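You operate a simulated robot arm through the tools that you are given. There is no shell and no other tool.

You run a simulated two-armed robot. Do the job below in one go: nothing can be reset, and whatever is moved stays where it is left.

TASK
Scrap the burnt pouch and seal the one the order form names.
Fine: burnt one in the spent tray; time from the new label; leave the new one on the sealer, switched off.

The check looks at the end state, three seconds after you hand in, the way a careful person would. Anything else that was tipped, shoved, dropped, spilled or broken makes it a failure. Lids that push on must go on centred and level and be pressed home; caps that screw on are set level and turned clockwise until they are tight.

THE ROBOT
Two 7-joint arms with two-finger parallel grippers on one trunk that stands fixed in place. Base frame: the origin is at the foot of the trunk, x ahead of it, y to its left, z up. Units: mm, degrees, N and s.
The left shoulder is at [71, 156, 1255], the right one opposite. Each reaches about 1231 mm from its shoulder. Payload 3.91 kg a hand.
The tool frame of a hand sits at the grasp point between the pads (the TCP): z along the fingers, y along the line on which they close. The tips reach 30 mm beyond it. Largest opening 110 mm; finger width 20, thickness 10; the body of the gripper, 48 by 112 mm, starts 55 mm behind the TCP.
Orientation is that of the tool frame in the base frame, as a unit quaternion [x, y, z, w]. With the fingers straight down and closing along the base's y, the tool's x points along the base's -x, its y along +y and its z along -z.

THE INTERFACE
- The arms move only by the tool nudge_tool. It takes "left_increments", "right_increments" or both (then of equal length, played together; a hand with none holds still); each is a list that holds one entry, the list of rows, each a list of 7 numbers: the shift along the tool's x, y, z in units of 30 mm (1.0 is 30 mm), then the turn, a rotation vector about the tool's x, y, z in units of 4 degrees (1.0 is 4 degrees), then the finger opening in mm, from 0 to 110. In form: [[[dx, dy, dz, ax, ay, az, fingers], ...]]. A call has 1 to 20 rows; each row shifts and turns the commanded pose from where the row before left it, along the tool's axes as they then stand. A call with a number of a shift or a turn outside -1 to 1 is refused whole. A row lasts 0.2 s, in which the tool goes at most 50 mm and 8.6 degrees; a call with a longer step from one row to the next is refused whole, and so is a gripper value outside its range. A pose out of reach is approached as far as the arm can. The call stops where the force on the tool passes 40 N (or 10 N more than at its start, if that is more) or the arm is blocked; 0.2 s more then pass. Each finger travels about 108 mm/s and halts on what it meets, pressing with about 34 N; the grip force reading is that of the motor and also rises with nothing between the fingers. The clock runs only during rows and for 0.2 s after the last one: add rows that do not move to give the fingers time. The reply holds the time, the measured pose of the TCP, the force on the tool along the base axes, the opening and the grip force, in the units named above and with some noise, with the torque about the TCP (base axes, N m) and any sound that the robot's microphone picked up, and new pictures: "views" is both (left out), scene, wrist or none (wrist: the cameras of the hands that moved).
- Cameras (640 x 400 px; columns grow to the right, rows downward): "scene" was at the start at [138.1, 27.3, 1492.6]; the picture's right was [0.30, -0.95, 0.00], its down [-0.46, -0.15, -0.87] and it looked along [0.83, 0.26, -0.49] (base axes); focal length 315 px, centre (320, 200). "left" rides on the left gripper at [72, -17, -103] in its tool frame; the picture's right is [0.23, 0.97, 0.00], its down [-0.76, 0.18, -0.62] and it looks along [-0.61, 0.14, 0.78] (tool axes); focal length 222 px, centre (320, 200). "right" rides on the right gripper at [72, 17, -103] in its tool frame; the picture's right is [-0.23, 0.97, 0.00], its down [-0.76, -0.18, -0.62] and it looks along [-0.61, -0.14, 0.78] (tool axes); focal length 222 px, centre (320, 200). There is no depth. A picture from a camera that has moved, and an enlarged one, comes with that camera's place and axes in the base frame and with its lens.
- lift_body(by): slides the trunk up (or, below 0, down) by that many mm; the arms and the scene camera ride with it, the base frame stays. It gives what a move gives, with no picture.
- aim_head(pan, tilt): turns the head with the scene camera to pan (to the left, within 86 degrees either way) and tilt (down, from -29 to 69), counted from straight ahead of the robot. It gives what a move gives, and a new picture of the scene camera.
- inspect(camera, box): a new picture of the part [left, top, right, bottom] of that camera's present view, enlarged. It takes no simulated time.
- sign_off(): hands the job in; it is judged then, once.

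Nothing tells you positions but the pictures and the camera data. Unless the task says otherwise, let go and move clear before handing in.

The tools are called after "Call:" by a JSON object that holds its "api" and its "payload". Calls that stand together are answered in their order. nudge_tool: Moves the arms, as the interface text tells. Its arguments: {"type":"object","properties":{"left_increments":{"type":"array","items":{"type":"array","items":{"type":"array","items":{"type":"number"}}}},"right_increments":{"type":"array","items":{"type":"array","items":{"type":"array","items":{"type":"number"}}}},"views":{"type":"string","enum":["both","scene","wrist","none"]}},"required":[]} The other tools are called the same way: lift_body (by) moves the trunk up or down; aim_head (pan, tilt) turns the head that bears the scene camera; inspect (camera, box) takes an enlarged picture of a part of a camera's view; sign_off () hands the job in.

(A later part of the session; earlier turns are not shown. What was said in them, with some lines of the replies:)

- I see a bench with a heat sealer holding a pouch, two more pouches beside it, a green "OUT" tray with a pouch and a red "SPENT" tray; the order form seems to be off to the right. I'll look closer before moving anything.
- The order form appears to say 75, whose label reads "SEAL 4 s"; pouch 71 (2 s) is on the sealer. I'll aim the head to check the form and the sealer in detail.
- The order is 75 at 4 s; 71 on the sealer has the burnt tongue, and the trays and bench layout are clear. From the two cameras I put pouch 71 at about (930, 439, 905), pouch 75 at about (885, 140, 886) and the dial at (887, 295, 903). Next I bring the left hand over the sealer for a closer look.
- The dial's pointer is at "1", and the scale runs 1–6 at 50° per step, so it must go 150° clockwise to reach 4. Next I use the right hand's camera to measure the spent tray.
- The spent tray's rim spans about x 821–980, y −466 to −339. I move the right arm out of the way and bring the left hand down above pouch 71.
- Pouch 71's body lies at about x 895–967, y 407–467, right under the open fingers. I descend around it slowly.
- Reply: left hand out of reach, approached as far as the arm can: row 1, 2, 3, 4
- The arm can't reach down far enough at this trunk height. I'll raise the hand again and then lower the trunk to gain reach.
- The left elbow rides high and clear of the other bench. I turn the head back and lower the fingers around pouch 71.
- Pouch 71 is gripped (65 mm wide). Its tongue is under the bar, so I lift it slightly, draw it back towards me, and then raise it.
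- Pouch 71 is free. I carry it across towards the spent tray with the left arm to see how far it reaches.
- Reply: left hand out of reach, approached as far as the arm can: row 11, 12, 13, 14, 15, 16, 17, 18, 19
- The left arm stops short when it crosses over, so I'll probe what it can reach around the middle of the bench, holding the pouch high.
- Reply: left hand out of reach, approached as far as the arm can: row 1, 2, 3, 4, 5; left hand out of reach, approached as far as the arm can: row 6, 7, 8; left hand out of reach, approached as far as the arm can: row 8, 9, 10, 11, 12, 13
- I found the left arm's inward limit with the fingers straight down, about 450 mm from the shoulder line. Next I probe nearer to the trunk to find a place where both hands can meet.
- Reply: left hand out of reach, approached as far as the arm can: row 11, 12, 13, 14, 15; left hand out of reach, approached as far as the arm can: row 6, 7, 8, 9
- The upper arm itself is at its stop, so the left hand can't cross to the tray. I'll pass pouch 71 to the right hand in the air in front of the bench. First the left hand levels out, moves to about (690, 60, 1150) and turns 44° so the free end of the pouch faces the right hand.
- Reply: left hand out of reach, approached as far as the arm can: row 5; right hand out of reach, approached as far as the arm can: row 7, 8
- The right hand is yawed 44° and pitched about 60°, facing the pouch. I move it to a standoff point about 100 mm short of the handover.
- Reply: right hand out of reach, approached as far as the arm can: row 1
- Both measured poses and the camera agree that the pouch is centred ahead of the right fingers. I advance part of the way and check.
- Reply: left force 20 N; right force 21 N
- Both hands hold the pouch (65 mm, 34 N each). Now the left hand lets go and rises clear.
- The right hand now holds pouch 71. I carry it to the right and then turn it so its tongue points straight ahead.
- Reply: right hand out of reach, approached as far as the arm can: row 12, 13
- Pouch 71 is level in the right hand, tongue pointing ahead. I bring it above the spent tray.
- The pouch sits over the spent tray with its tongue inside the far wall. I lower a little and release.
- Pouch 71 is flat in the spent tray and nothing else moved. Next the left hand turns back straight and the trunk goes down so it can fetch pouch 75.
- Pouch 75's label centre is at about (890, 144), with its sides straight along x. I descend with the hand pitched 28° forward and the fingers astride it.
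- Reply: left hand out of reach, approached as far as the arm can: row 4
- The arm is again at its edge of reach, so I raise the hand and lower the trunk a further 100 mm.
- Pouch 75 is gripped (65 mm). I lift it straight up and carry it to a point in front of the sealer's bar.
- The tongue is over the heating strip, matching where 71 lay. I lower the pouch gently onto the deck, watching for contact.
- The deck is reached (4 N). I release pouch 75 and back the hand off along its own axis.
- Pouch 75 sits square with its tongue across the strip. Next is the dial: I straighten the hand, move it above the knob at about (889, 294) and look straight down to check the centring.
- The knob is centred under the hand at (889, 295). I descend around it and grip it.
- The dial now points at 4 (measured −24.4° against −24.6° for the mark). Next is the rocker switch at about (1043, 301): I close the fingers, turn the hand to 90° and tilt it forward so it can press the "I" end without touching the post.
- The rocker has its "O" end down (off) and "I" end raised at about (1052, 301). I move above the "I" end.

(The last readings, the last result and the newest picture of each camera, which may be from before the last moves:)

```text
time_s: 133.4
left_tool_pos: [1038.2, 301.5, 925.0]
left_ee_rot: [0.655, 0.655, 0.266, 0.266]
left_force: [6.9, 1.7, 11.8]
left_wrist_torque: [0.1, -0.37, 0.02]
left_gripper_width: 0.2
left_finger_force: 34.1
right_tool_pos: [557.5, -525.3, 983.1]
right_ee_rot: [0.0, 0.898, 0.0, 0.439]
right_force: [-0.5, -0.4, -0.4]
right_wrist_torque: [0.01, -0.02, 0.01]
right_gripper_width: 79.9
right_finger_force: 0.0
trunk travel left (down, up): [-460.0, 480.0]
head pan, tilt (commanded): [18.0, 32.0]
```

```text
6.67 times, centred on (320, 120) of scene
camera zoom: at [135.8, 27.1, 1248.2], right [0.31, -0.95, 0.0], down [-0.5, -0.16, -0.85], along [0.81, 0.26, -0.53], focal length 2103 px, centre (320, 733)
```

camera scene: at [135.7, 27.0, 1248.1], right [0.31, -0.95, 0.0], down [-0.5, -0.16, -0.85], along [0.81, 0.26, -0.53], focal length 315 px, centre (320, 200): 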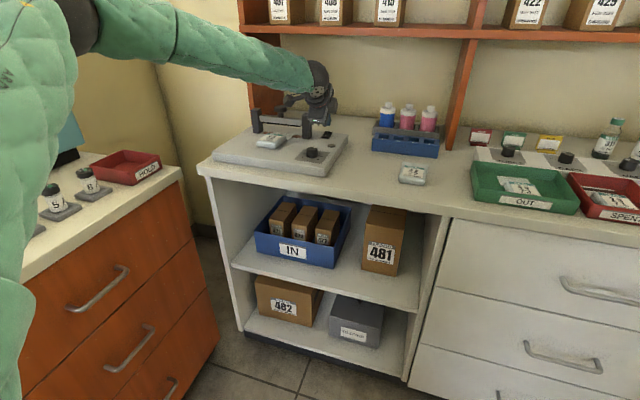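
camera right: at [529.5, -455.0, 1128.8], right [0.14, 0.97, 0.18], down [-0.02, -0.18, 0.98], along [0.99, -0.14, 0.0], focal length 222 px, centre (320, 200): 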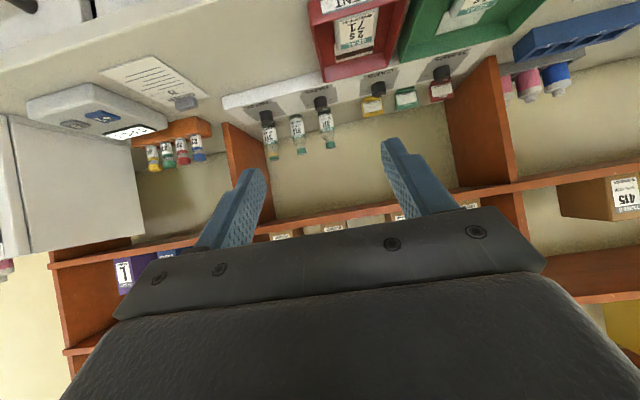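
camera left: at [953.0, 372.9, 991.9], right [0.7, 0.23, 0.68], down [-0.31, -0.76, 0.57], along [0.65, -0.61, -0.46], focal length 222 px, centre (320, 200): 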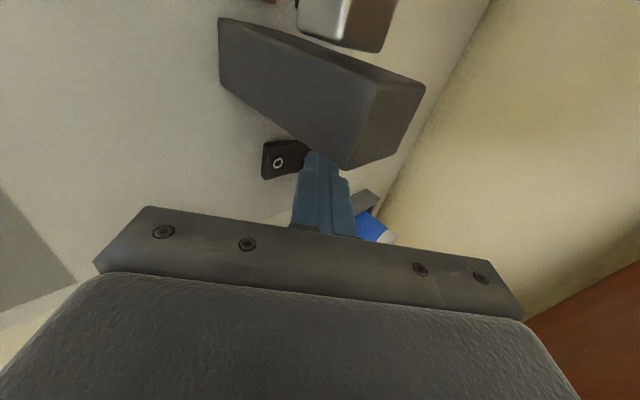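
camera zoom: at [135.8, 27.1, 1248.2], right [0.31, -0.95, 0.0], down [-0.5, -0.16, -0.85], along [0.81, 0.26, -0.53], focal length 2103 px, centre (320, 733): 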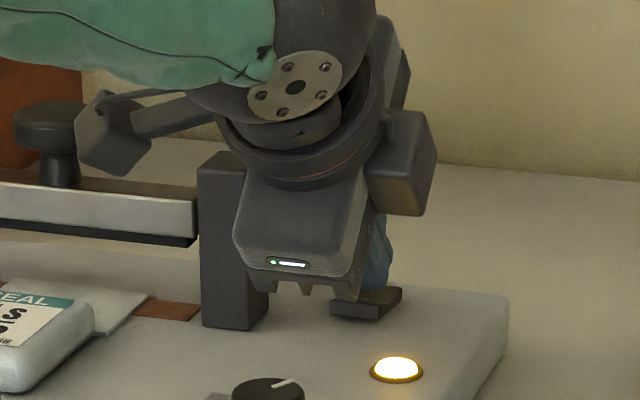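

The lamp is lit, so the sealer is on. I lift clear over the post and move above the bar's knob at about (1010, 439, 973).

Call:
{"api": "nudge_tool", "payload": {"left_increments": [[[0, 0.579, -0.599, 0, 0, 0, 0], [0, 0.655, -0.678, 0, 0, 0, 0], [0, 0.655, -0.678, 0, 0, 0, 0], [0, 0.655, -0.678, 0, 0, 0, 0], [0.92, -0.225, -0.171, 0, 0, 0, 0], [0.92, -0.225, -0.171, 0, 0, 0, 0], [0.92, -0.225, -0.171, 0, 0, 0, 0], [0.92, -0.225, -0.171, 0, 0, 0, 0], [0.92, -0.225, -0.171, 0, 0, 0, 0], [0, 0, 0, 0, 0, 0, 0]]], "views": "both"}}

Call:
{"api": "inspect", "payload": {"camera": "scene", "box": [220, 70, 360, 170]}}

```text
time_s: 135.6
left_tool_pos: [994.3, 436.8, 1029.4]
left_ee_rot: [0.655, 0.656, 0.265, 0.265]
left_force: [0.0, 0.3, -0.5]
left_wrist_torque: [0.01, 0.03, 0.03]
left_gripper_width: 0.0
left_finger_force: 34.0
right_tool_pos: [558.2, -526.1, 981.9]
right_ee_rot: [0.0, 0.898, 0.001, 0.439]
right_force: [0.1, 0.5, -0.4]
right_wrist_torque: [0.04, 0.0, 0.01]
right_gripper_width: 79.9
right_finger_force: 0.1
trunk travel left (down, up): [-460.0, 480.0]
head pan, tilt (commanded): [18.0, 32.0]
camera scene: at [136.7, 26.6, 1247.9], right [0.31, -0.95, 0.0], down [-0.5, -0.16, -0.85], along [0.81, 0.26, -0.53], focal length 315 px, centre (320, 200)
camera left: at [910.0, 508.1, 1090.1], right [0.7, 0.23, 0.68], down [-0.31, -0.76, 0.57], along [0.65, -0.61, -0.46], focal length 222 px, centre (320, 200)
```

scene: 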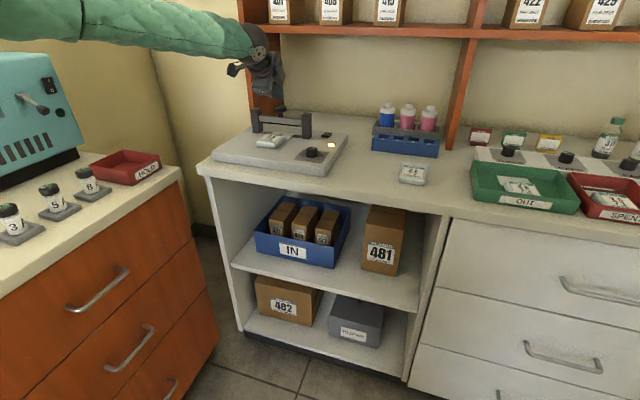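
left: 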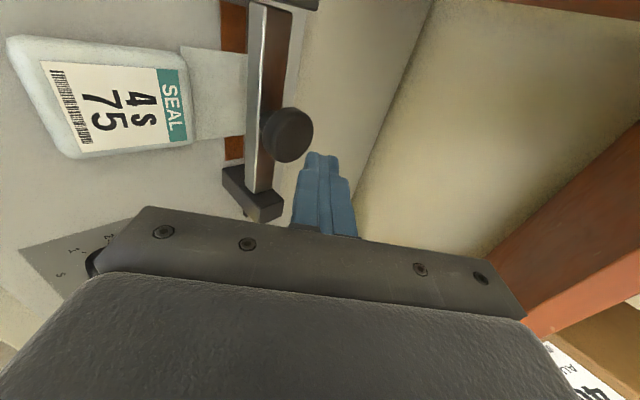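

```text
4.00 times, centred on (290, 120) of scene
camera zoom: at [136.7, 26.6, 1247.9], right [0.31, -0.95, 0.0], down [-0.5, -0.16, -0.85], along [0.81, 0.26, -0.53], focal length 1262 px, centre (440, 520)
```

zoom: 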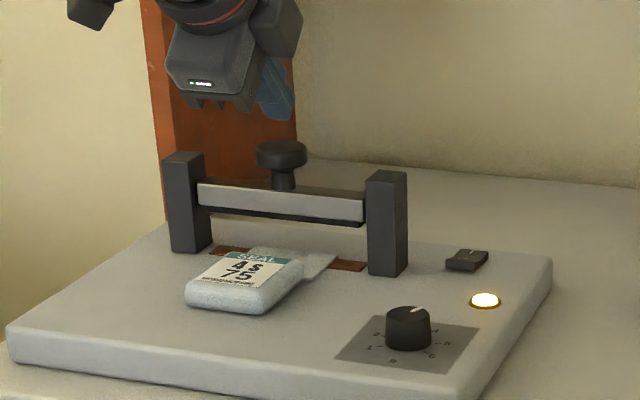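

Call:
{"api": "nudge_tool", "payload": {"left_increments": [[[0.05, -0.1158, 0.12, 0, 0, 0, 0], [0, -0.1158, 0.12, 0, 0, 0, 0], [0, -0.1158, 0.12, 0, 0, 0, 0], [0, -0.1158, 0.12, 0, 0, 0, 0], [0, 0, 0, 0, 0, 0, 0]]], "views": "wrist"}}

Call:
{"api": "inspect", "payload": {"camera": "scene", "box": [240, 80, 340, 160]}}

```text
time_s: 136.8
left_tool_pos: [994.5, 440.0, 1008.2]
left_ee_rot: [0.656, 0.655, 0.265, 0.266]
left_force: [0.1, 0.4, -0.3]
left_wrist_torque: [-0.02, -0.01, -0.01]
left_gripper_width: 0.3
left_finger_force: 33.2
right_tool_pos: [557.0, -525.4, 981.2]
right_ee_rot: [0.0, 0.899, 0.0, 0.438]
right_force: [-0.1, -0.3, 0.1]
right_wrist_torque: [0.04, 0.02, -0.02]
right_gripper_width: 79.9
right_finger_force: 0.1
trunk travel left (down, up): [-460.0, 480.0]
head pan, tilt (commanded): [18.0, 32.0]
camera left: at [910.2, 511.7, 1069.8], right [0.7, 0.23, 0.68], down [-0.31, -0.76, 0.57], along [0.65, -0.61, -0.46], focal length 222 px, centre (320, 200)
```

left: 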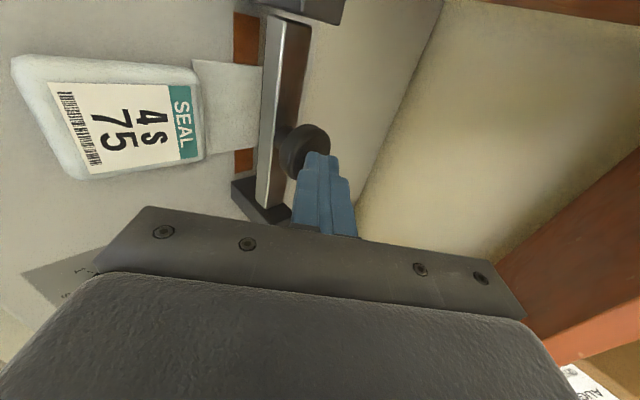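

```text
5.00 times, centred on (290, 120) of scene
camera zoom: at [136.4, 27.3, 1248.0], right [0.31, -0.95, 0.0], down [-0.5, -0.16, -0.85], along [0.81, 0.26, -0.53], focal length 1577 px, centre (470, 600)
```

zoom: 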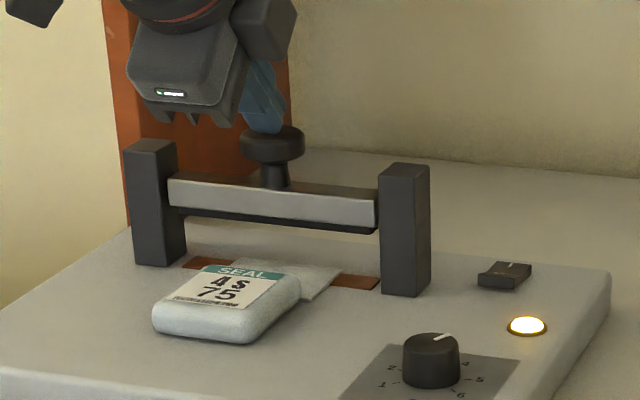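

Fingertips are just above the knob. I press the bar straight down.

Call:
{"api": "nudge_tool", "payload": {"left_increments": [[[0, -0.0926, 0.0959, 0, 0, 0, 0], [0, -0.0926, 0.0959, 0, 0, 0, 0], [0, -0.0926, 0.0959, 0, 0, 0, 0], [0, -0.0926, 0.0959, 0, 0, 0, 0], [0, -0.0926, 0.0959, 0, 0, 0, 0], [0, -0.0926, 0.0959, 0, 0, 0, 0]]], "views": "none"}}

Call:
{"api": "inspect", "payload": {"camera": "scene", "box": [240, 80, 340, 160]}}

```text
time_s: 138.2
left_tool_pos: [995.6, 441.5, 982.9]
left_ee_rot: [0.655, 0.656, 0.264, 0.266]
left_force: [0.4, -0.1, 0.1]
left_wrist_torque: [-0.03, -0.03, -0.03]
left_gripper_width: 0.0
left_finger_force: 34.1
right_tool_pos: [557.7, -525.5, 983.1]
right_ee_rot: [0.0, 0.899, 0.0, 0.438]
right_force: [-0.4, -0.4, -0.2]
right_wrist_torque: [0.0, 0.0, 0.02]
right_gripper_width: 80.0
right_finger_force: 0.0
trunk travel left (down, up): [-460.0, 480.0]
head pan, tilt (commanded): [18.0, 32.0]
```

```text
5.00 times, centred on (290, 120) of scene
camera zoom: at [136.8, 27.4, 1247.8], right [0.31, -0.95, 0.0], down [-0.5, -0.16, -0.85], along [0.81, 0.26, -0.53], focal length 1577 px, centre (470, 600)
```

zoom: 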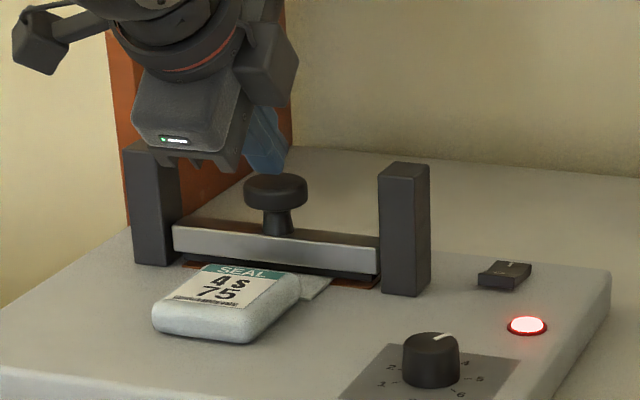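

The bar is down and the lamp has turned red (sealing). I hold still and watch the lamp.

Call:
{"api": "nudge_tool", "payload": {"left_increments": [[[0, 0, 0, 0, 0, 0, 0], [0, 0, 0, 0, 0, 0, 0], [0, 0, 0, 0, 0, 0, 0], [0, 0, 0, 0, 0, 0, 0], [0, 0, 0, 0, 0, 0, 0]]], "views": "none"}}

Call:
{"api": "inspect", "payload": {"camera": "scene", "box": [240, 80, 340, 160]}}

```text
time_s: 139.4
left_tool_pos: [995.4, 441.2, 983.2]
left_ee_rot: [0.655, 0.656, 0.264, 0.266]
left_force: [0.1, 0.5, -0.3]
left_wrist_torque: [-0.01, 0.01, -0.02]
left_gripper_width: 0.0
left_finger_force: 34.2
right_tool_pos: [557.5, -525.7, 982.0]
right_ee_rot: [0.0, 0.899, 0.0, 0.438]
right_force: [0.0, -1.0, -0.2]
right_wrist_torque: [-0.01, -0.01, 0.0]
right_gripper_width: 80.2
right_finger_force: 0.2
trunk travel left (down, up): [-460.0, 480.0]
head pan, tilt (commanded): [18.0, 32.0]
```

```text
5.00 times, centred on (290, 120) of scene
camera zoom: at [136.4, 27.3, 1248.0], right [0.31, -0.95, 0.0], down [-0.5, -0.16, -0.85], along [0.81, 0.26, -0.53], focal length 1577 px, centre (470, 600)
```

zoom: 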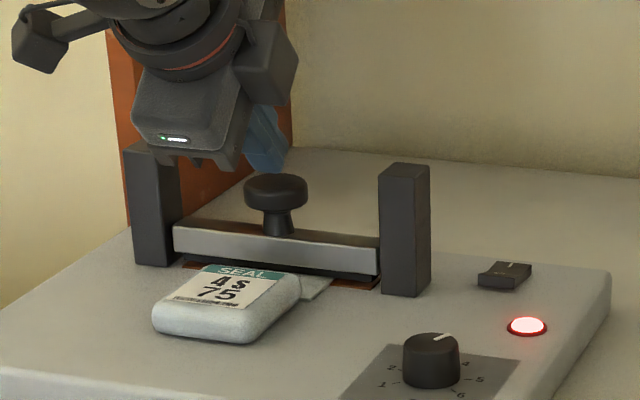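

Call:
{"api": "nudge_tool", "payload": {"left_increments": [[[0, 0, 0, 0, 0, 0, 0], [0, 0, 0, 0, 0, 0, 0], [0, 0, 0, 0, 0, 0, 0], [0, 0, 0, 0, 0, 0, 0], [0, 0, 0, 0, 0, 0, 0]]], "views": "none"}}

Call:
{"api": "inspect", "payload": {"camera": "scene", "box": [240, 80, 340, 160]}}

```text
time_s: 140.6
left_tool_pos: [996.0, 440.0, 983.3]
left_ee_rot: [0.655, 0.656, 0.264, 0.266]
left_force: [0.0, 0.7, 0.1]
left_wrist_torque: [0.01, -0.01, 0.03]
left_gripper_width: 0.0
left_finger_force: 33.9
right_tool_pos: [555.8, -525.9, 982.2]
right_ee_rot: [0.0, 0.898, 0.001, 0.439]
right_force: [0.4, 0.2, 0.0]
right_wrist_torque: [0.03, 0.01, -0.01]
right_gripper_width: 80.1
right_finger_force: 0.0
trunk travel left (down, up): [-460.0, 480.0]
head pan, tilt (commanded): [18.0, 32.0]
```

```text
5.00 times, centred on (290, 120) of scene
camera zoom: at [136.4, 27.3, 1248.0], right [0.31, -0.95, 0.0], down [-0.5, -0.16, -0.85], along [0.81, 0.26, -0.53], focal length 1577 px, centre (470, 600)
```

zoom: 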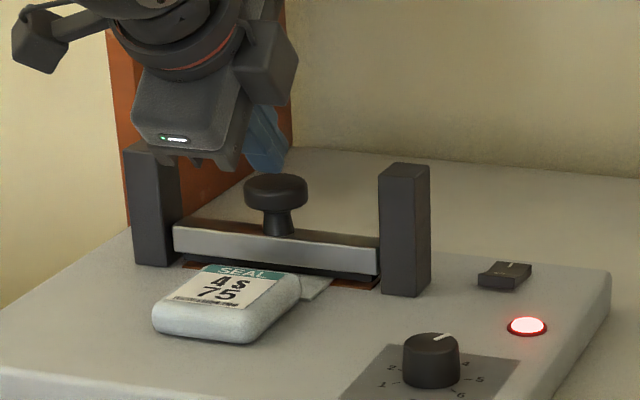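

Call:
{"api": "nudge_tool", "payload": {"left_increments": [[[0, 0, 0, 0, 0, 0, 0], [0, 0, 0, 0, 0, 0, 0], [0, 0, 0, 0, 0, 0, 0], [0, 0, 0, 0, 0, 0, 0]]], "views": "none"}}

Call:
{"api": "inspect", "payload": {"camera": "scene", "box": [240, 80, 340, 160]}}

```text
time_s: 141.6
left_tool_pos: [996.1, 441.4, 984.2]
left_ee_rot: [0.655, 0.656, 0.265, 0.266]
left_force: [0.0, -0.6, 0.7]
left_wrist_torque: [-0.01, 0.03, -0.03]
left_gripper_width: 0.0
left_finger_force: 33.9
right_tool_pos: [556.8, -525.8, 983.2]
right_ee_rot: [0.0, 0.899, 0.001, 0.439]
right_force: [0.7, -0.6, 0.0]
right_wrist_torque: [-0.01, -0.02, 0.01]
right_gripper_width: 80.0
right_finger_force: 0.0
trunk travel left (down, up): [-460.0, 480.0]
head pan, tilt (commanded): [18.0, 32.0]
```

```text
5.00 times, centred on (290, 120) of scene
camera zoom: at [136.4, 27.3, 1248.0], right [0.31, -0.95, 0.0], down [-0.5, -0.16, -0.85], along [0.81, 0.26, -0.53], focal length 1577 px, centre (470, 600)
```

zoom: 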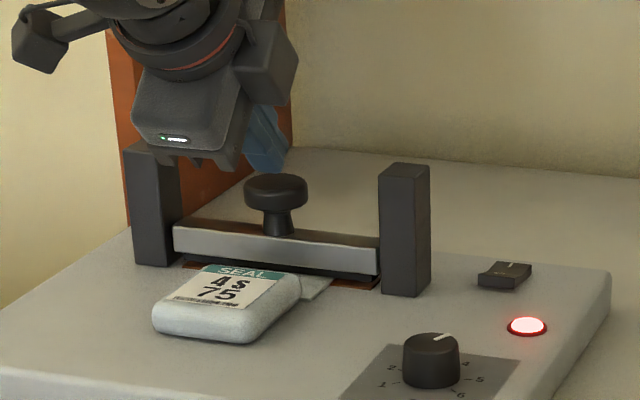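

Call:
{"api": "nudge_tool", "payload": {"left_increments": [[[0, 0, 0, 0, 0, 0, 0], [0, 0, 0, 0, 0, 0, 0], [0, 0, 0, 0, 0, 0, 0]]], "views": "none"}}

Call:
{"api": "inspect", "payload": {"camera": "scene", "box": [240, 80, 340, 160]}}

```text
time_s: 142.4
left_tool_pos: [995.1, 440.7, 984.4]
left_ee_rot: [0.655, 0.656, 0.265, 0.266]
left_force: [1.2, 0.2, 3.0]
left_wrist_torque: [-0.01, -0.05, 0.01]
left_gripper_width: 0.0
left_finger_force: 33.9
right_tool_pos: [557.1, -525.7, 981.8]
right_ee_rot: [0.0, 0.899, 0.0, 0.439]
right_force: [0.5, -0.3, -0.8]
right_wrist_torque: [0.01, -0.02, -0.03]
right_gripper_width: 80.1
right_finger_force: 0.1
trunk travel left (down, up): [-460.0, 480.0]
head pan, tilt (commanded): [18.0, 32.0]
```

```text
5.00 times, centred on (290, 120) of scene
camera zoom: at [136.2, 27.3, 1248.1], right [0.31, -0.95, 0.0], down [-0.5, -0.16, -0.85], along [0.81, 0.26, -0.53], focal length 1577 px, centre (470, 600)
```

zoom: 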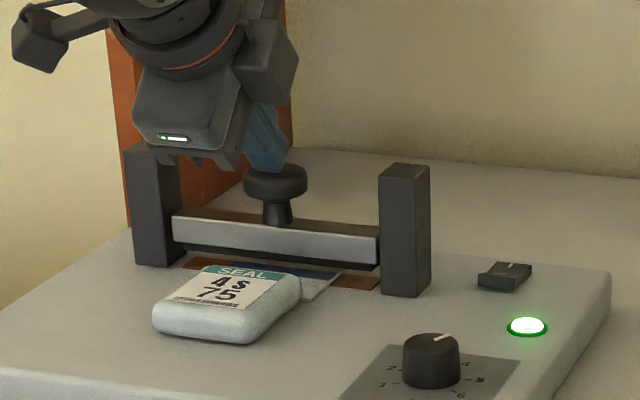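

The lamp is green: the 4 s seal is finished and the bar has released. I lift off, let the bar rise, and go to the "O" end of the switch.

Call:
{"api": "nudge_tool", "payload": {"left_increments": [[[0, 0.2895, -0.2997, 0, 0, 0, 0], [0, 0.2895, -0.2997, 0, 0, 0, 0], [0, 0.2895, -0.2997, 0, 0, 0, 0], [0, 0.2895, -0.2997, 0, 0, 0, 0], [-0.927, 0.091, 0.088, 0, 0, 0, 0], [-0.927, 0.091, 0.088, 0, 0, 0, 0], [-0.927, 0.091, 0.088, 0, 0, 0, 0], [-0.927, 0.091, 0.088, 0, 0, 0, 0], [-0.927, 0.091, 0.088, 0, 0, 0, 0], [0, 0, 0, 0, 0, 0, 0]]], "views": "both"}}

Call:
{"api": "inspect", "payload": {"camera": "scene", "box": [240, 80, 340, 160]}}

Call:
{"api": "inspect", "payload": {"camera": "left", "box": [220, 40, 400, 180]}}

```text
time_s: 144.6
left_tool_pos: [1013.9, 302.6, 1032.8]
left_ee_rot: [0.656, 0.655, 0.265, 0.266]
left_force: [-0.4, 0.2, 0.1]
left_wrist_torque: [0.04, 0.0, 0.02]
left_gripper_width: 0.0
left_finger_force: 34.0
right_tool_pos: [556.3, -525.0, 982.6]
right_ee_rot: [0.0, 0.899, 0.0, 0.439]
right_force: [0.2, -0.3, -0.2]
right_wrist_torque: [-0.01, 0.0, 0.0]
right_gripper_width: 80.0
right_finger_force: 0.2
trunk travel left (down, up): [-460.0, 480.0]
head pan, tilt (commanded): [18.0, 32.0]
camera scene: at [136.2, 27.8, 1248.0], right [0.31, -0.95, 0.0], down [-0.5, -0.16, -0.85], along [0.81, 0.26, -0.53], focal length 315 px, centre (320, 200)
camera left: at [929.3, 374.5, 1095.2], right [0.7, 0.23, 0.68], down [-0.31, -0.76, 0.57], along [0.65, -0.61, -0.46], focal length 222 px, centre (320, 200)
```

scene: 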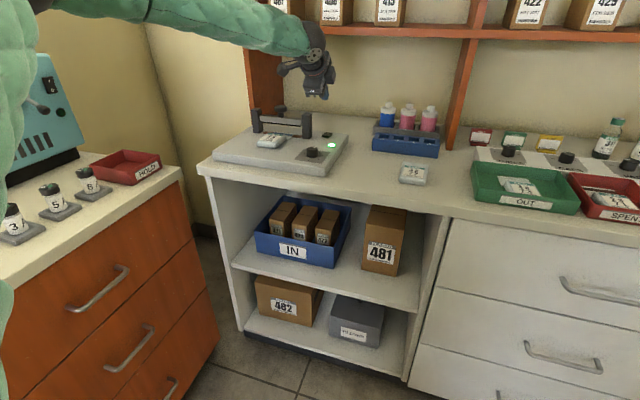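
left: 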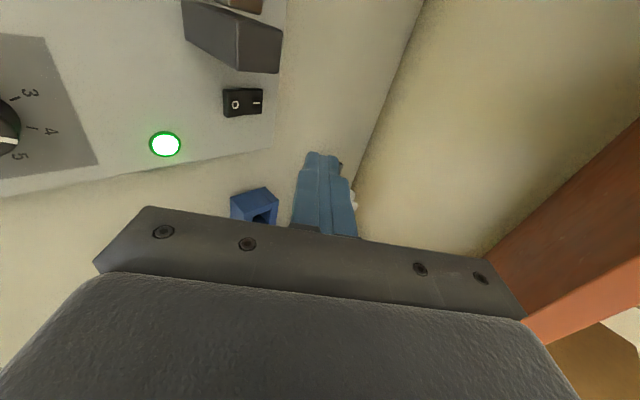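

```text
5.00 times, centred on (290, 120) of scene
camera zoom: at [136.2, 27.8, 1248.0], right [0.31, -0.95, 0.0], down [-0.5, -0.16, -0.85], along [0.81, 0.26, -0.53], focal length 1577 px, centre (470, 600)
```

zoom: 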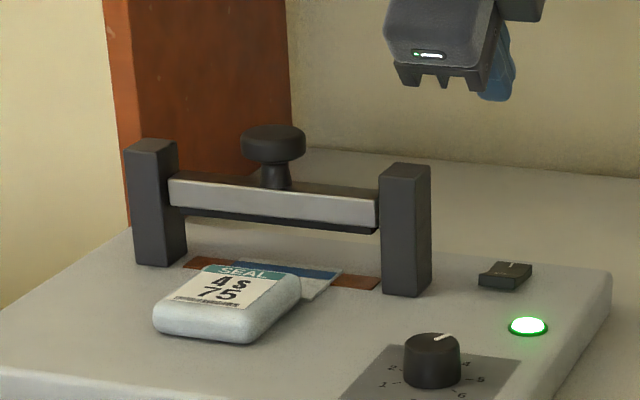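

```text
2.86 times, centred on (310, 110) of left
camera zoom: at [929.3, 374.5, 1095.2], right [0.7, 0.23, 0.68], down [-0.31, -0.76, 0.57], along [0.65, -0.61, -0.46], focal length 635 px, centre (349, 457)
```

zoom: 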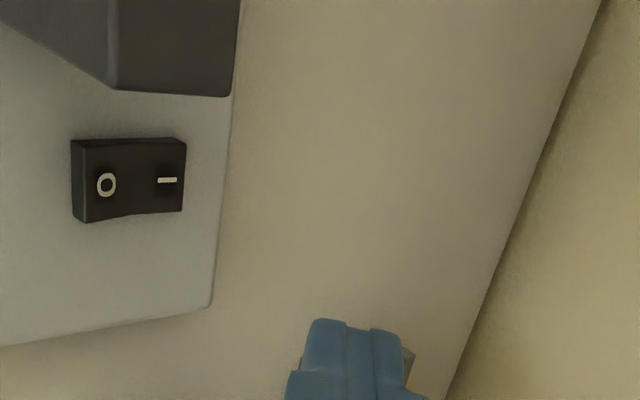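

The bar is back up, and the tongue shows a clean blue seal. Now I switch the sealer off by pressing the "O" end at (1028, 301).

Call:
{"api": "nudge_tool", "payload": {"left_increments": [[[0, -0.463, 0.4795, 0, 0, 0, 0], [0, -0.463, 0.4795, 0, 0, 0, 0], [0, -0.463, 0.4795, 0, 0, 0, 0], [0, -0.463, 0.4795, 0, 0, 0, 0], [0, -0.1158, 0.12, 0, 0, 0, 0], [0, -0.1158, 0.12, 0, 0, 0, 0], [0, -0.1158, 0.12, 0, 0, 0, 0], [0, 0, 0, 0, 0, 0, 0]]], "views": "wrist"}}

Call:
{"api": "inspect", "payload": {"camera": "scene", "box": [280, 90, 360, 150]}}

```text
time_s: 146.4
left_tool_pos: [1015.8, 302.2, 939.0]
left_ee_rot: [0.655, 0.656, 0.265, 0.265]
left_force: [0.4, -0.2, -0.3]
left_wrist_torque: [-0.02, -0.02, 0.02]
left_gripper_width: 0.0
left_finger_force: 34.2
right_tool_pos: [556.5, -526.1, 982.3]
right_ee_rot: [0.0, 0.899, 0.001, 0.438]
right_force: [0.4, -0.6, 0.7]
right_wrist_torque: [0.0, -0.01, 0.01]
right_gripper_width: 79.9
right_finger_force: 0.1
trunk travel left (down, up): [-460.0, 480.0]
head pan, tilt (commanded): [18.0, 32.0]
camera left: at [929.3, 374.0, 1000.7], right [0.7, 0.23, 0.68], down [-0.31, -0.76, 0.57], along [0.65, -0.61, -0.46], focal length 222 px, centre (320, 200)
```

left: 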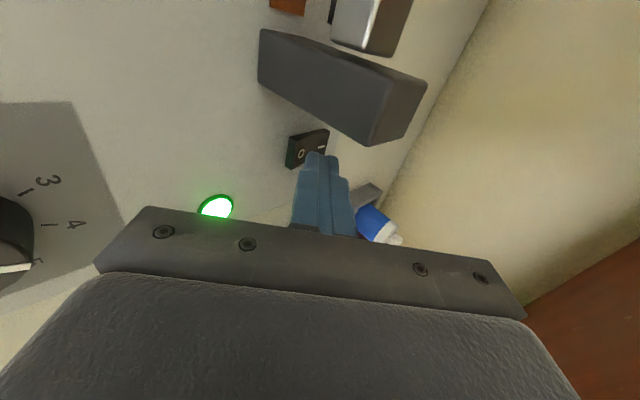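

```text
6.67 times, centred on (320, 120) of scene
camera zoom: at [136.4, 27.2, 1248.0], right [0.31, -0.95, 0.0], down [-0.5, -0.16, -0.85], along [0.81, 0.26, -0.53], focal length 2103 px, centre (320, 733)
```

zoom: 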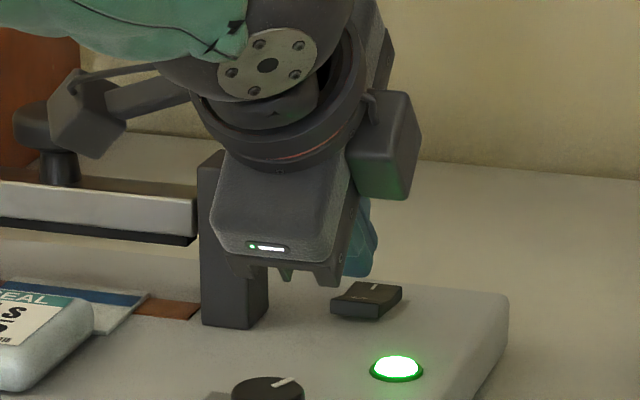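

Call:
{"api": "nudge_tool", "payload": {"left_increments": [[[0, -0.0463, 0.048, 0, 0, 0, 0], [0, -0.0463, 0.048, 0, 0, 0, 0], [0, -0.0463, 0.048, 0, 0, 0, 0], [0, -0.0463, 0.048, 0, 0, 0, 0], [0, 0, 0, 0, 0, 0, 0]]], "views": "none"}}

Call:
{"api": "nudge_tool", "payload": {"left_increments": [[[0, -0.0463, 0.048, 0, 0, 0, 0], [0, 0, 0, 0, 0, 0, 0]]], "views": "none"}}

Call:
{"api": "nudge_tool", "payload": {"left_increments": [[[0, -0.0463, 0.048, 0, 0, 0, 0], [0, 0, 0, 0, 0, 0, 0]]], "views": "none"}}

Call:
{"api": "inspect", "payload": {"camera": "scene", "box": [280, 90, 360, 150]}}

```text
time_s: 147.6
left_tool_pos: [1014.7, 302.7, 931.1]
left_ee_rot: [0.655, 0.656, 0.265, 0.267]
left_force: [-0.1, 0.0, -0.1]
left_wrist_torque: [0.03, 0.01, -0.02]
left_gripper_width: 0.0
left_finger_force: 34.0
right_tool_pos: [557.8, -525.1, 982.4]
right_ee_rot: [0.0, 0.899, 0.001, 0.438]
right_force: [-0.1, 0.3, 0.5]
right_wrist_torque: [-0.01, 0.06, 0.01]
right_gripper_width: 79.8
right_finger_force: 0.0
trunk travel left (down, up): [-460.0, 480.0]
head pan, tilt (commanded): [18.0, 32.0]
```

```text
time_s: 148.2
left_tool_pos: [1014.4, 303.2, 929.2]
left_ee_rot: [0.655, 0.655, 0.265, 0.266]
left_force: [0.1, -0.8, 0.5]
left_wrist_torque: [0.0, -0.01, 0.0]
left_gripper_width: 0.0
left_finger_force: 34.1
right_tool_pos: [557.7, -525.2, 981.7]
right_ee_rot: [0.0, 0.899, 0.001, 0.438]
right_force: [-0.9, 0.5, -0.3]
right_wrist_torque: [0.02, 0.0, -0.01]
right_gripper_width: 79.7
right_finger_force: 0.1
trunk travel left (down, up): [-460.0, 480.0]
head pan, tilt (commanded): [18.0, 32.0]
```

```text
time_s: 148.8
left_tool_pos: [1013.2, 301.8, 927.8]
left_ee_rot: [0.655, 0.655, 0.265, 0.267]
left_force: [-0.7, 0.9, 0.9]
left_wrist_torque: [0.03, 0.03, 0.02]
left_gripper_width: 0.1
left_finger_force: 34.2
right_tool_pos: [557.9, -526.2, 982.9]
right_ee_rot: [0.0, 0.899, 0.001, 0.438]
right_force: [-0.3, 0.4, 0.7]
right_wrist_torque: [-0.01, -0.02, 0.01]
right_gripper_width: 80.0
right_finger_force: 0.0
trunk travel left (down, up): [-460.0, 480.0]
head pan, tilt (commanded): [18.0, 32.0]
```

```text
6.67 times, centred on (320, 120) of scene
camera zoom: at [136.2, 27.3, 1248.0], right [0.31, -0.95, 0.0], down [-0.5, -0.16, -0.85], along [0.81, 0.26, -0.53], focal length 2103 px, centre (320, 733)
```

zoom: 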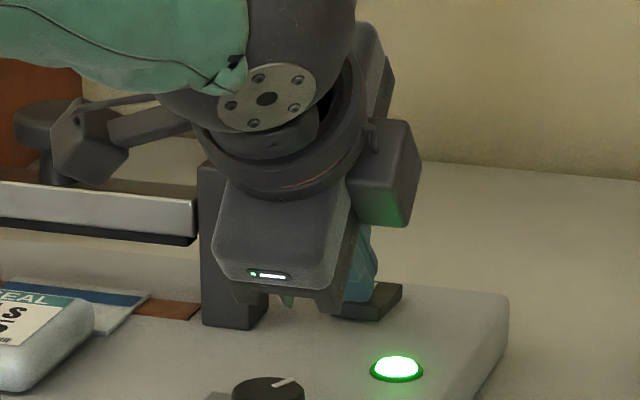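

Contact is very close. I continue in 2 mm steps until the rocker flips.

Call:
{"api": "nudge_tool", "payload": {"left_increments": [[[0, -0.0463, 0.048, 0, 0, 0, 0], [0, 0, 0, 0, 0, 0, 0]]], "views": "none"}}

Call:
{"api": "nudge_tool", "payload": {"left_increments": [[[0, -0.0463, 0.048, 0, 0, 0, 0], [0, 0, 0, 0, 0, 0, 0]]], "views": "none"}}

Call:
{"api": "inspect", "payload": {"camera": "scene", "box": [280, 90, 360, 150]}}

```text
time_s: 149.4
left_tool_pos: [1013.9, 302.3, 926.0]
left_ee_rot: [0.655, 0.656, 0.265, 0.266]
left_force: [-0.8, 0.7, -0.4]
left_wrist_torque: [-0.01, -0.02, -0.01]
left_gripper_width: 0.1
left_finger_force: 33.9
right_tool_pos: [556.7, -524.5, 982.0]
right_ee_rot: [0.0, 0.899, 0.0, 0.438]
right_force: [-0.1, 0.4, -0.1]
right_wrist_torque: [0.01, -0.05, -0.03]
right_gripper_width: 79.9
right_finger_force: 0.1
trunk travel left (down, up): [-460.0, 480.0]
head pan, tilt (commanded): [18.0, 32.0]
```

```text
time_s: 150.0
left_tool_pos: [1013.5, 301.1, 924.3]
left_ee_rot: [0.655, 0.656, 0.264, 0.266]
left_force: [2.8, 1.5, 6.9]
left_wrist_torque: [0.02, -0.17, -0.01]
left_gripper_width: 0.0
left_finger_force: 33.3
right_tool_pos: [557.7, -525.6, 983.0]
right_ee_rot: [0.0, 0.899, 0.0, 0.438]
right_force: [0.2, 0.0, 0.1]
right_wrist_torque: [-0.02, 0.0, -0.01]
right_gripper_width: 79.9
right_finger_force: 0.1
trunk travel left (down, up): [-460.0, 480.0]
head pan, tilt (commanded): [18.0, 32.0]
```

```text
6.67 times, centred on (320, 120) of scene
camera zoom: at [136.2, 27.2, 1248.1], right [0.31, -0.95, 0.0], down [-0.5, -0.16, -0.85], along [0.81, 0.26, -0.53], focal length 2103 px, centre (320, 733)
```

zoom: 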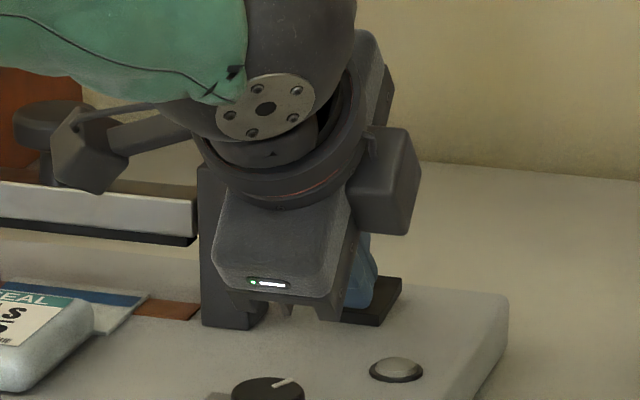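

The lamp is out. I lift the hand straight up and check that the rocker stays at "O".

Call:
{"api": "nudge_tool", "payload": {"left_increments": [[[0, 0.232, -0.24, 0, 0, 0, 0], [0, 0.463, -0.4795, 0, 0, 0, 0], [0, 0.463, -0.4795, 0, 0, 0, 0], [0, 0.463, -0.4795, 0, 0, 0, 0], [0, 0.463, -0.4795, 0, 0, 0, 0], [0, 0.463, -0.4795, 0, 0, 0, 0], [0, 0.463, -0.4795, 0, 0, 0, 0], [0, -0.5, -0.8, 0, 0, 0, 0], [0, -0.5, -0.8, 0, 0, 0, 0], [0, -0.5, -0.8, 0, 0, 0, 0], [0, -0.5, -0.8, 0, 0, 0, 0], [0, -0.5, -0.8, 0, 0, 0, 0], [0, 0, 0, 0, 0, 0, 0]]], "views": "both"}}

Call:
{"api": "inspect", "payload": {"camera": "scene", "box": [230, 80, 350, 170]}}

Call:
{"api": "inspect", "payload": {"camera": "scene", "box": [300, 110, 350, 150]}}

```text
time_s: 152.8
left_tool_pos: [876.1, 300.8, 1087.8]
left_ee_rot: [0.655, 0.657, 0.264, 0.265]
left_force: [-0.3, 0.1, -0.4]
left_wrist_torque: [-0.02, -0.04, 0.0]
left_gripper_width: 0.1
left_finger_force: 33.8
right_tool_pos: [557.7, -525.3, 982.2]
right_ee_rot: [0.0, 0.9, 0.001, 0.437]
right_force: [0.2, 0.6, 0.4]
right_wrist_torque: [-0.02, 0.0, 0.03]
right_gripper_width: 80.1
right_finger_force: 0.1
trunk travel left (down, up): [-460.0, 480.0]
head pan, tilt (commanded): [18.0, 32.0]
camera scene: at [137.1, 27.3, 1247.8], right [0.31, -0.95, 0.0], down [-0.5, -0.16, -0.85], along [0.81, 0.26, -0.53], focal length 315 px, centre (320, 200)
camera left: at [792.1, 373.2, 1149.9], right [0.7, 0.23, 0.68], down [-0.3, -0.76, 0.57], along [0.65, -0.61, -0.46], focal length 222 px, centre (320, 200)
```

scene: 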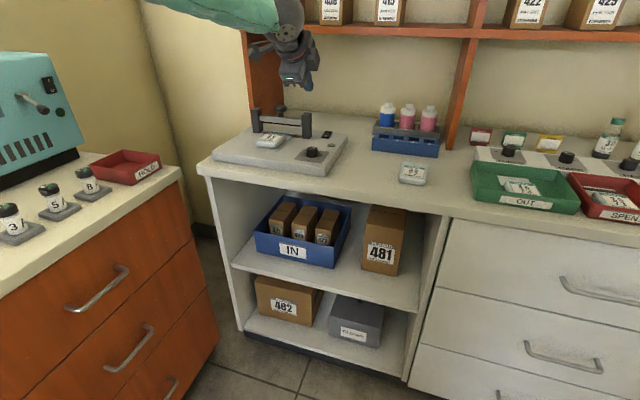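
left: 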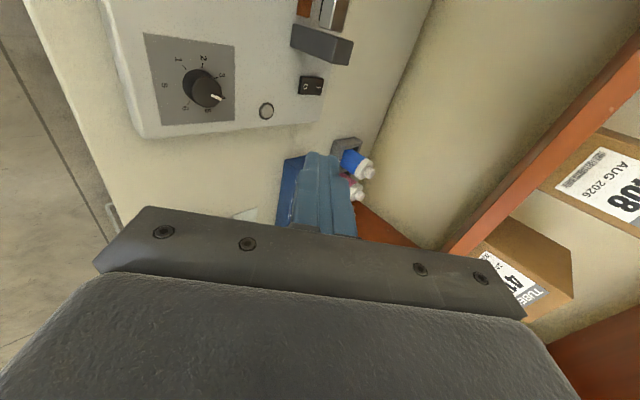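

```text
4.44 times, centred on (290, 125) of scene
camera zoom: at [137.1, 27.3, 1247.8], right [0.31, -0.95, 0.0], down [-0.5, -0.16, -0.85], along [0.81, 0.26, -0.53], focal length 1402 px, centre (453, 533)
```

zoom: 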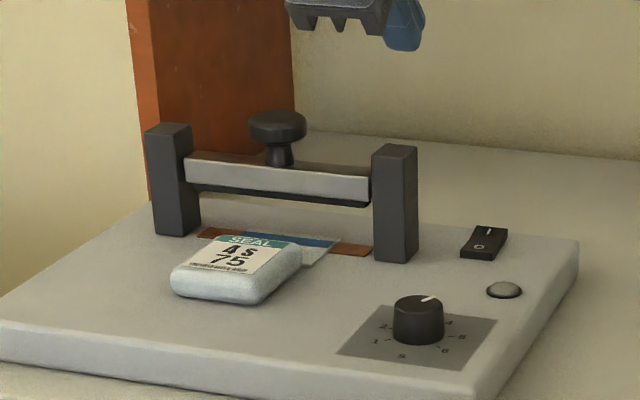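

```text
10.00 times, centred on (325, 130) of scene
camera zoom: at [137.1, 27.3, 1247.8], right [0.31, -0.95, 0.0], down [-0.5, -0.16, -0.85], along [0.81, 0.26, -0.53], focal length 3154 px, centre (270, 900)
```

zoom: 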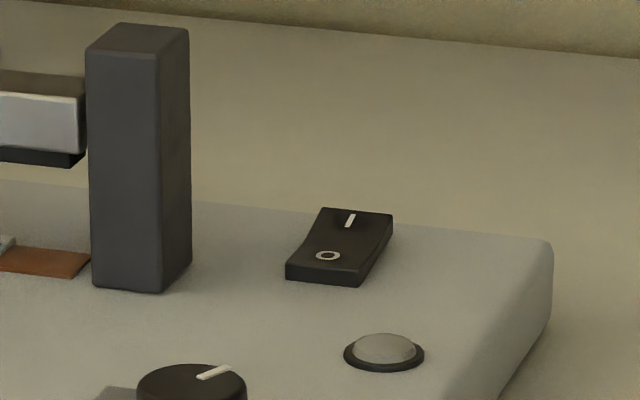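

The switch is back at "O", the lamp is dark, and the bar is up. I back the hand away and check the finished seal and the other items once more.

Call:
{"api": "nudge_tool", "payload": {"left_increments": [[[0.8, -0.3, -0.6, 0, 0, 0, 0], [0.8, -0.3, -0.6, 0, 0, 0, 0], [0.8, -0.3, -0.6, 0, 0, 0, 0], [0.8, -0.3, -0.6, 0, 0, 0, 0], [0, -0.3, -0.6, 0, 0, 0, 0], [0, 0, -0.6, 0, 0, 0, 0], [0, 0, 0, 0, 0, 0, 0]]], "views": "both"}}

Call:
{"api": "inspect", "payload": {"camera": "left", "box": [100, 0, 320, 140]}}

Call:
{"api": "inspect", "payload": {"camera": "scene", "box": [240, 110, 320, 160]}}

Call:
{"api": "inspect", "payload": {"camera": "scene", "box": [440, 120, 640, 240]}}

```text
time_s: 154.4
left_tool_pos: [769.8, 396.9, 1132.8]
left_ee_rot: [0.655, 0.656, 0.264, 0.265]
left_force: [0.4, -0.1, -0.5]
left_wrist_torque: [-0.01, 0.02, -0.01]
left_gripper_width: 0.0
left_finger_force: 34.4
right_tool_pos: [557.8, -525.1, 982.3]
right_ee_rot: [-0.001, 0.899, 0.001, 0.438]
right_force: [1.1, -0.2, 0.6]
right_wrist_torque: [0.04, -0.02, 0.02]
right_gripper_width: 79.8
right_finger_force: 0.1
trunk travel left (down, up): [-460.0, 480.0]
head pan, tilt (commanded): [18.0, 32.0]
camera scene: at [136.6, 27.2, 1247.9], right [0.31, -0.95, 0.0], down [-0.5, -0.16, -0.85], along [0.81, 0.26, -0.53], focal length 315 px, centre (320, 200)
camera left: at [684.5, 469.7, 1195.5], right [0.7, 0.23, 0.68], down [-0.3, -0.76, 0.57], along [0.65, -0.61, -0.46], focal length 222 px, centre (320, 200)
```

scene: 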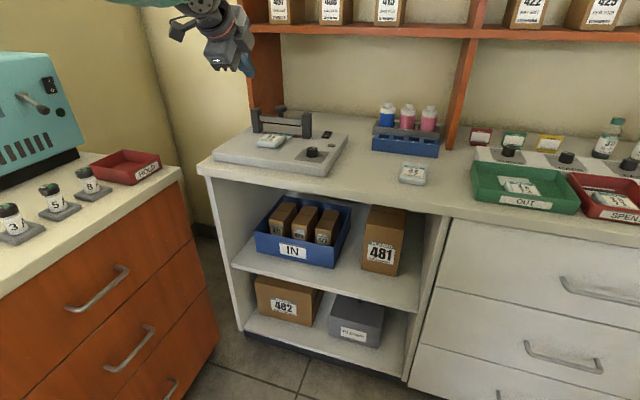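
left: 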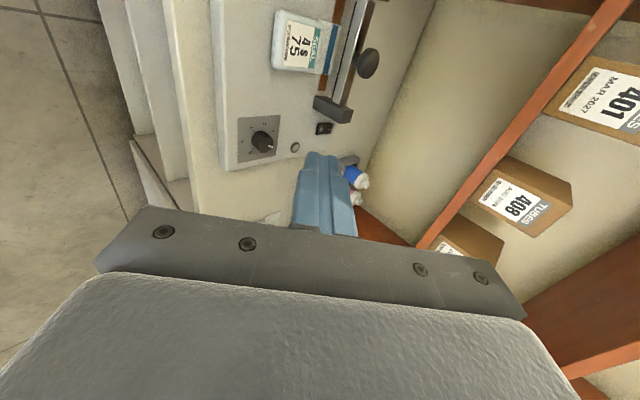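

```text
2.86 times, centred on (210, 70) of left
camera zoom: at [684.5, 469.7, 1195.5], right [0.7, 0.23, 0.68], down [-0.3, -0.76, 0.57], along [0.65, -0.61, -0.46], focal length 635 px, centre (634, 571)
```

zoom: 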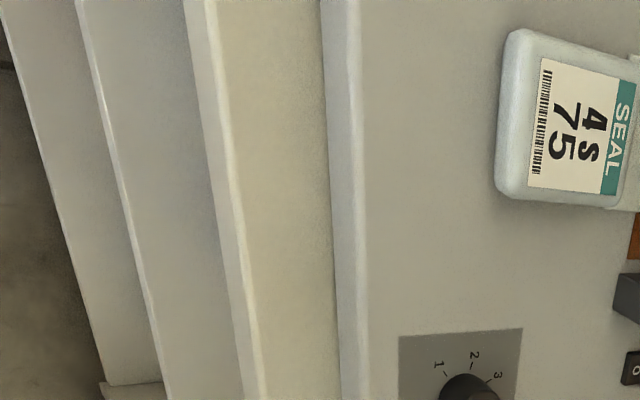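

```text
8.00 times, centred on (280, 135) of scene
camera zoom: at [136.6, 27.2, 1247.9], right [0.31, -0.95, 0.0], down [-0.5, -0.16, -0.85], along [0.81, 0.26, -0.53], focal length 2523 px, centre (640, 720)
```

zoom: 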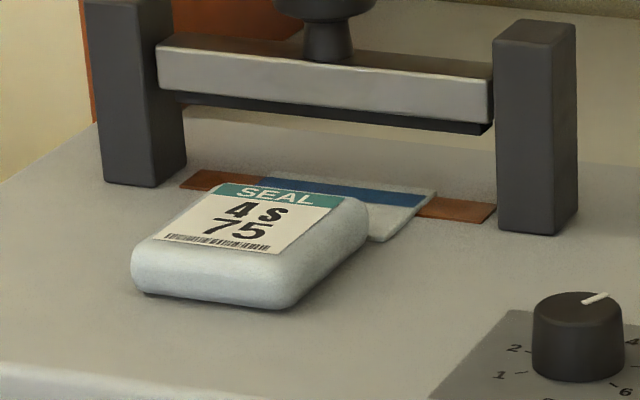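

```text
3.20 times, centred on (540, 180) of scene
camera zoom: at [136.6, 27.2, 1247.9], right [0.31, -0.95, 0.0], down [-0.5, -0.16, -0.85], along [0.81, 0.26, -0.53], focal length 1009 px, centre (-384, 264)
```

zoom: 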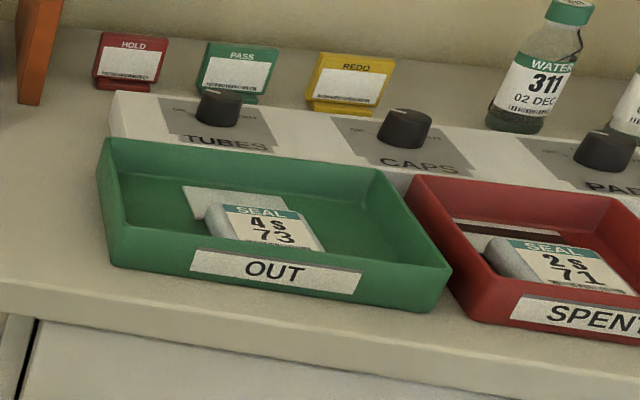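

Everything is in its end state. Burnt pouch 71 lies flat in the SPENT tray. Pouch 75 is on the sealer with a clean seal across its tongue, made at the 4 s setting. The sealer is switched off with the bar up, nothing else looks disturbed, and both hands are clear, so I hand in.

Call:
{"api": "sign_off", "payload": {}}

```text
The job is handed in.
```

The burnt pouch (71) is in the SPENT tray, and pouch 75, the one the order form names, is sealed and still lying on the sealer. I have handed the job in; the check's result has not come back.

- **Seal:** I set the dial to 4, as on 75's label. The lamp went red while sealing and green when it finished, and the tongue shows an even blue band across its full width.
- **Sealer:** The switch is at "O", the lamp is dark and the bar is back up. The dial is still at 4.
- **Pouch 71:** The left arm could not reach the SPENT tray, so I passed the pouch to the right hand in the air and let it drop about 20 mm into the tray. It landed flat.
- **Everything else:** In the last pictures pouches 73 and 77, the OUT tray and the rest of the bench looked undisturbed. Both hands are clear.
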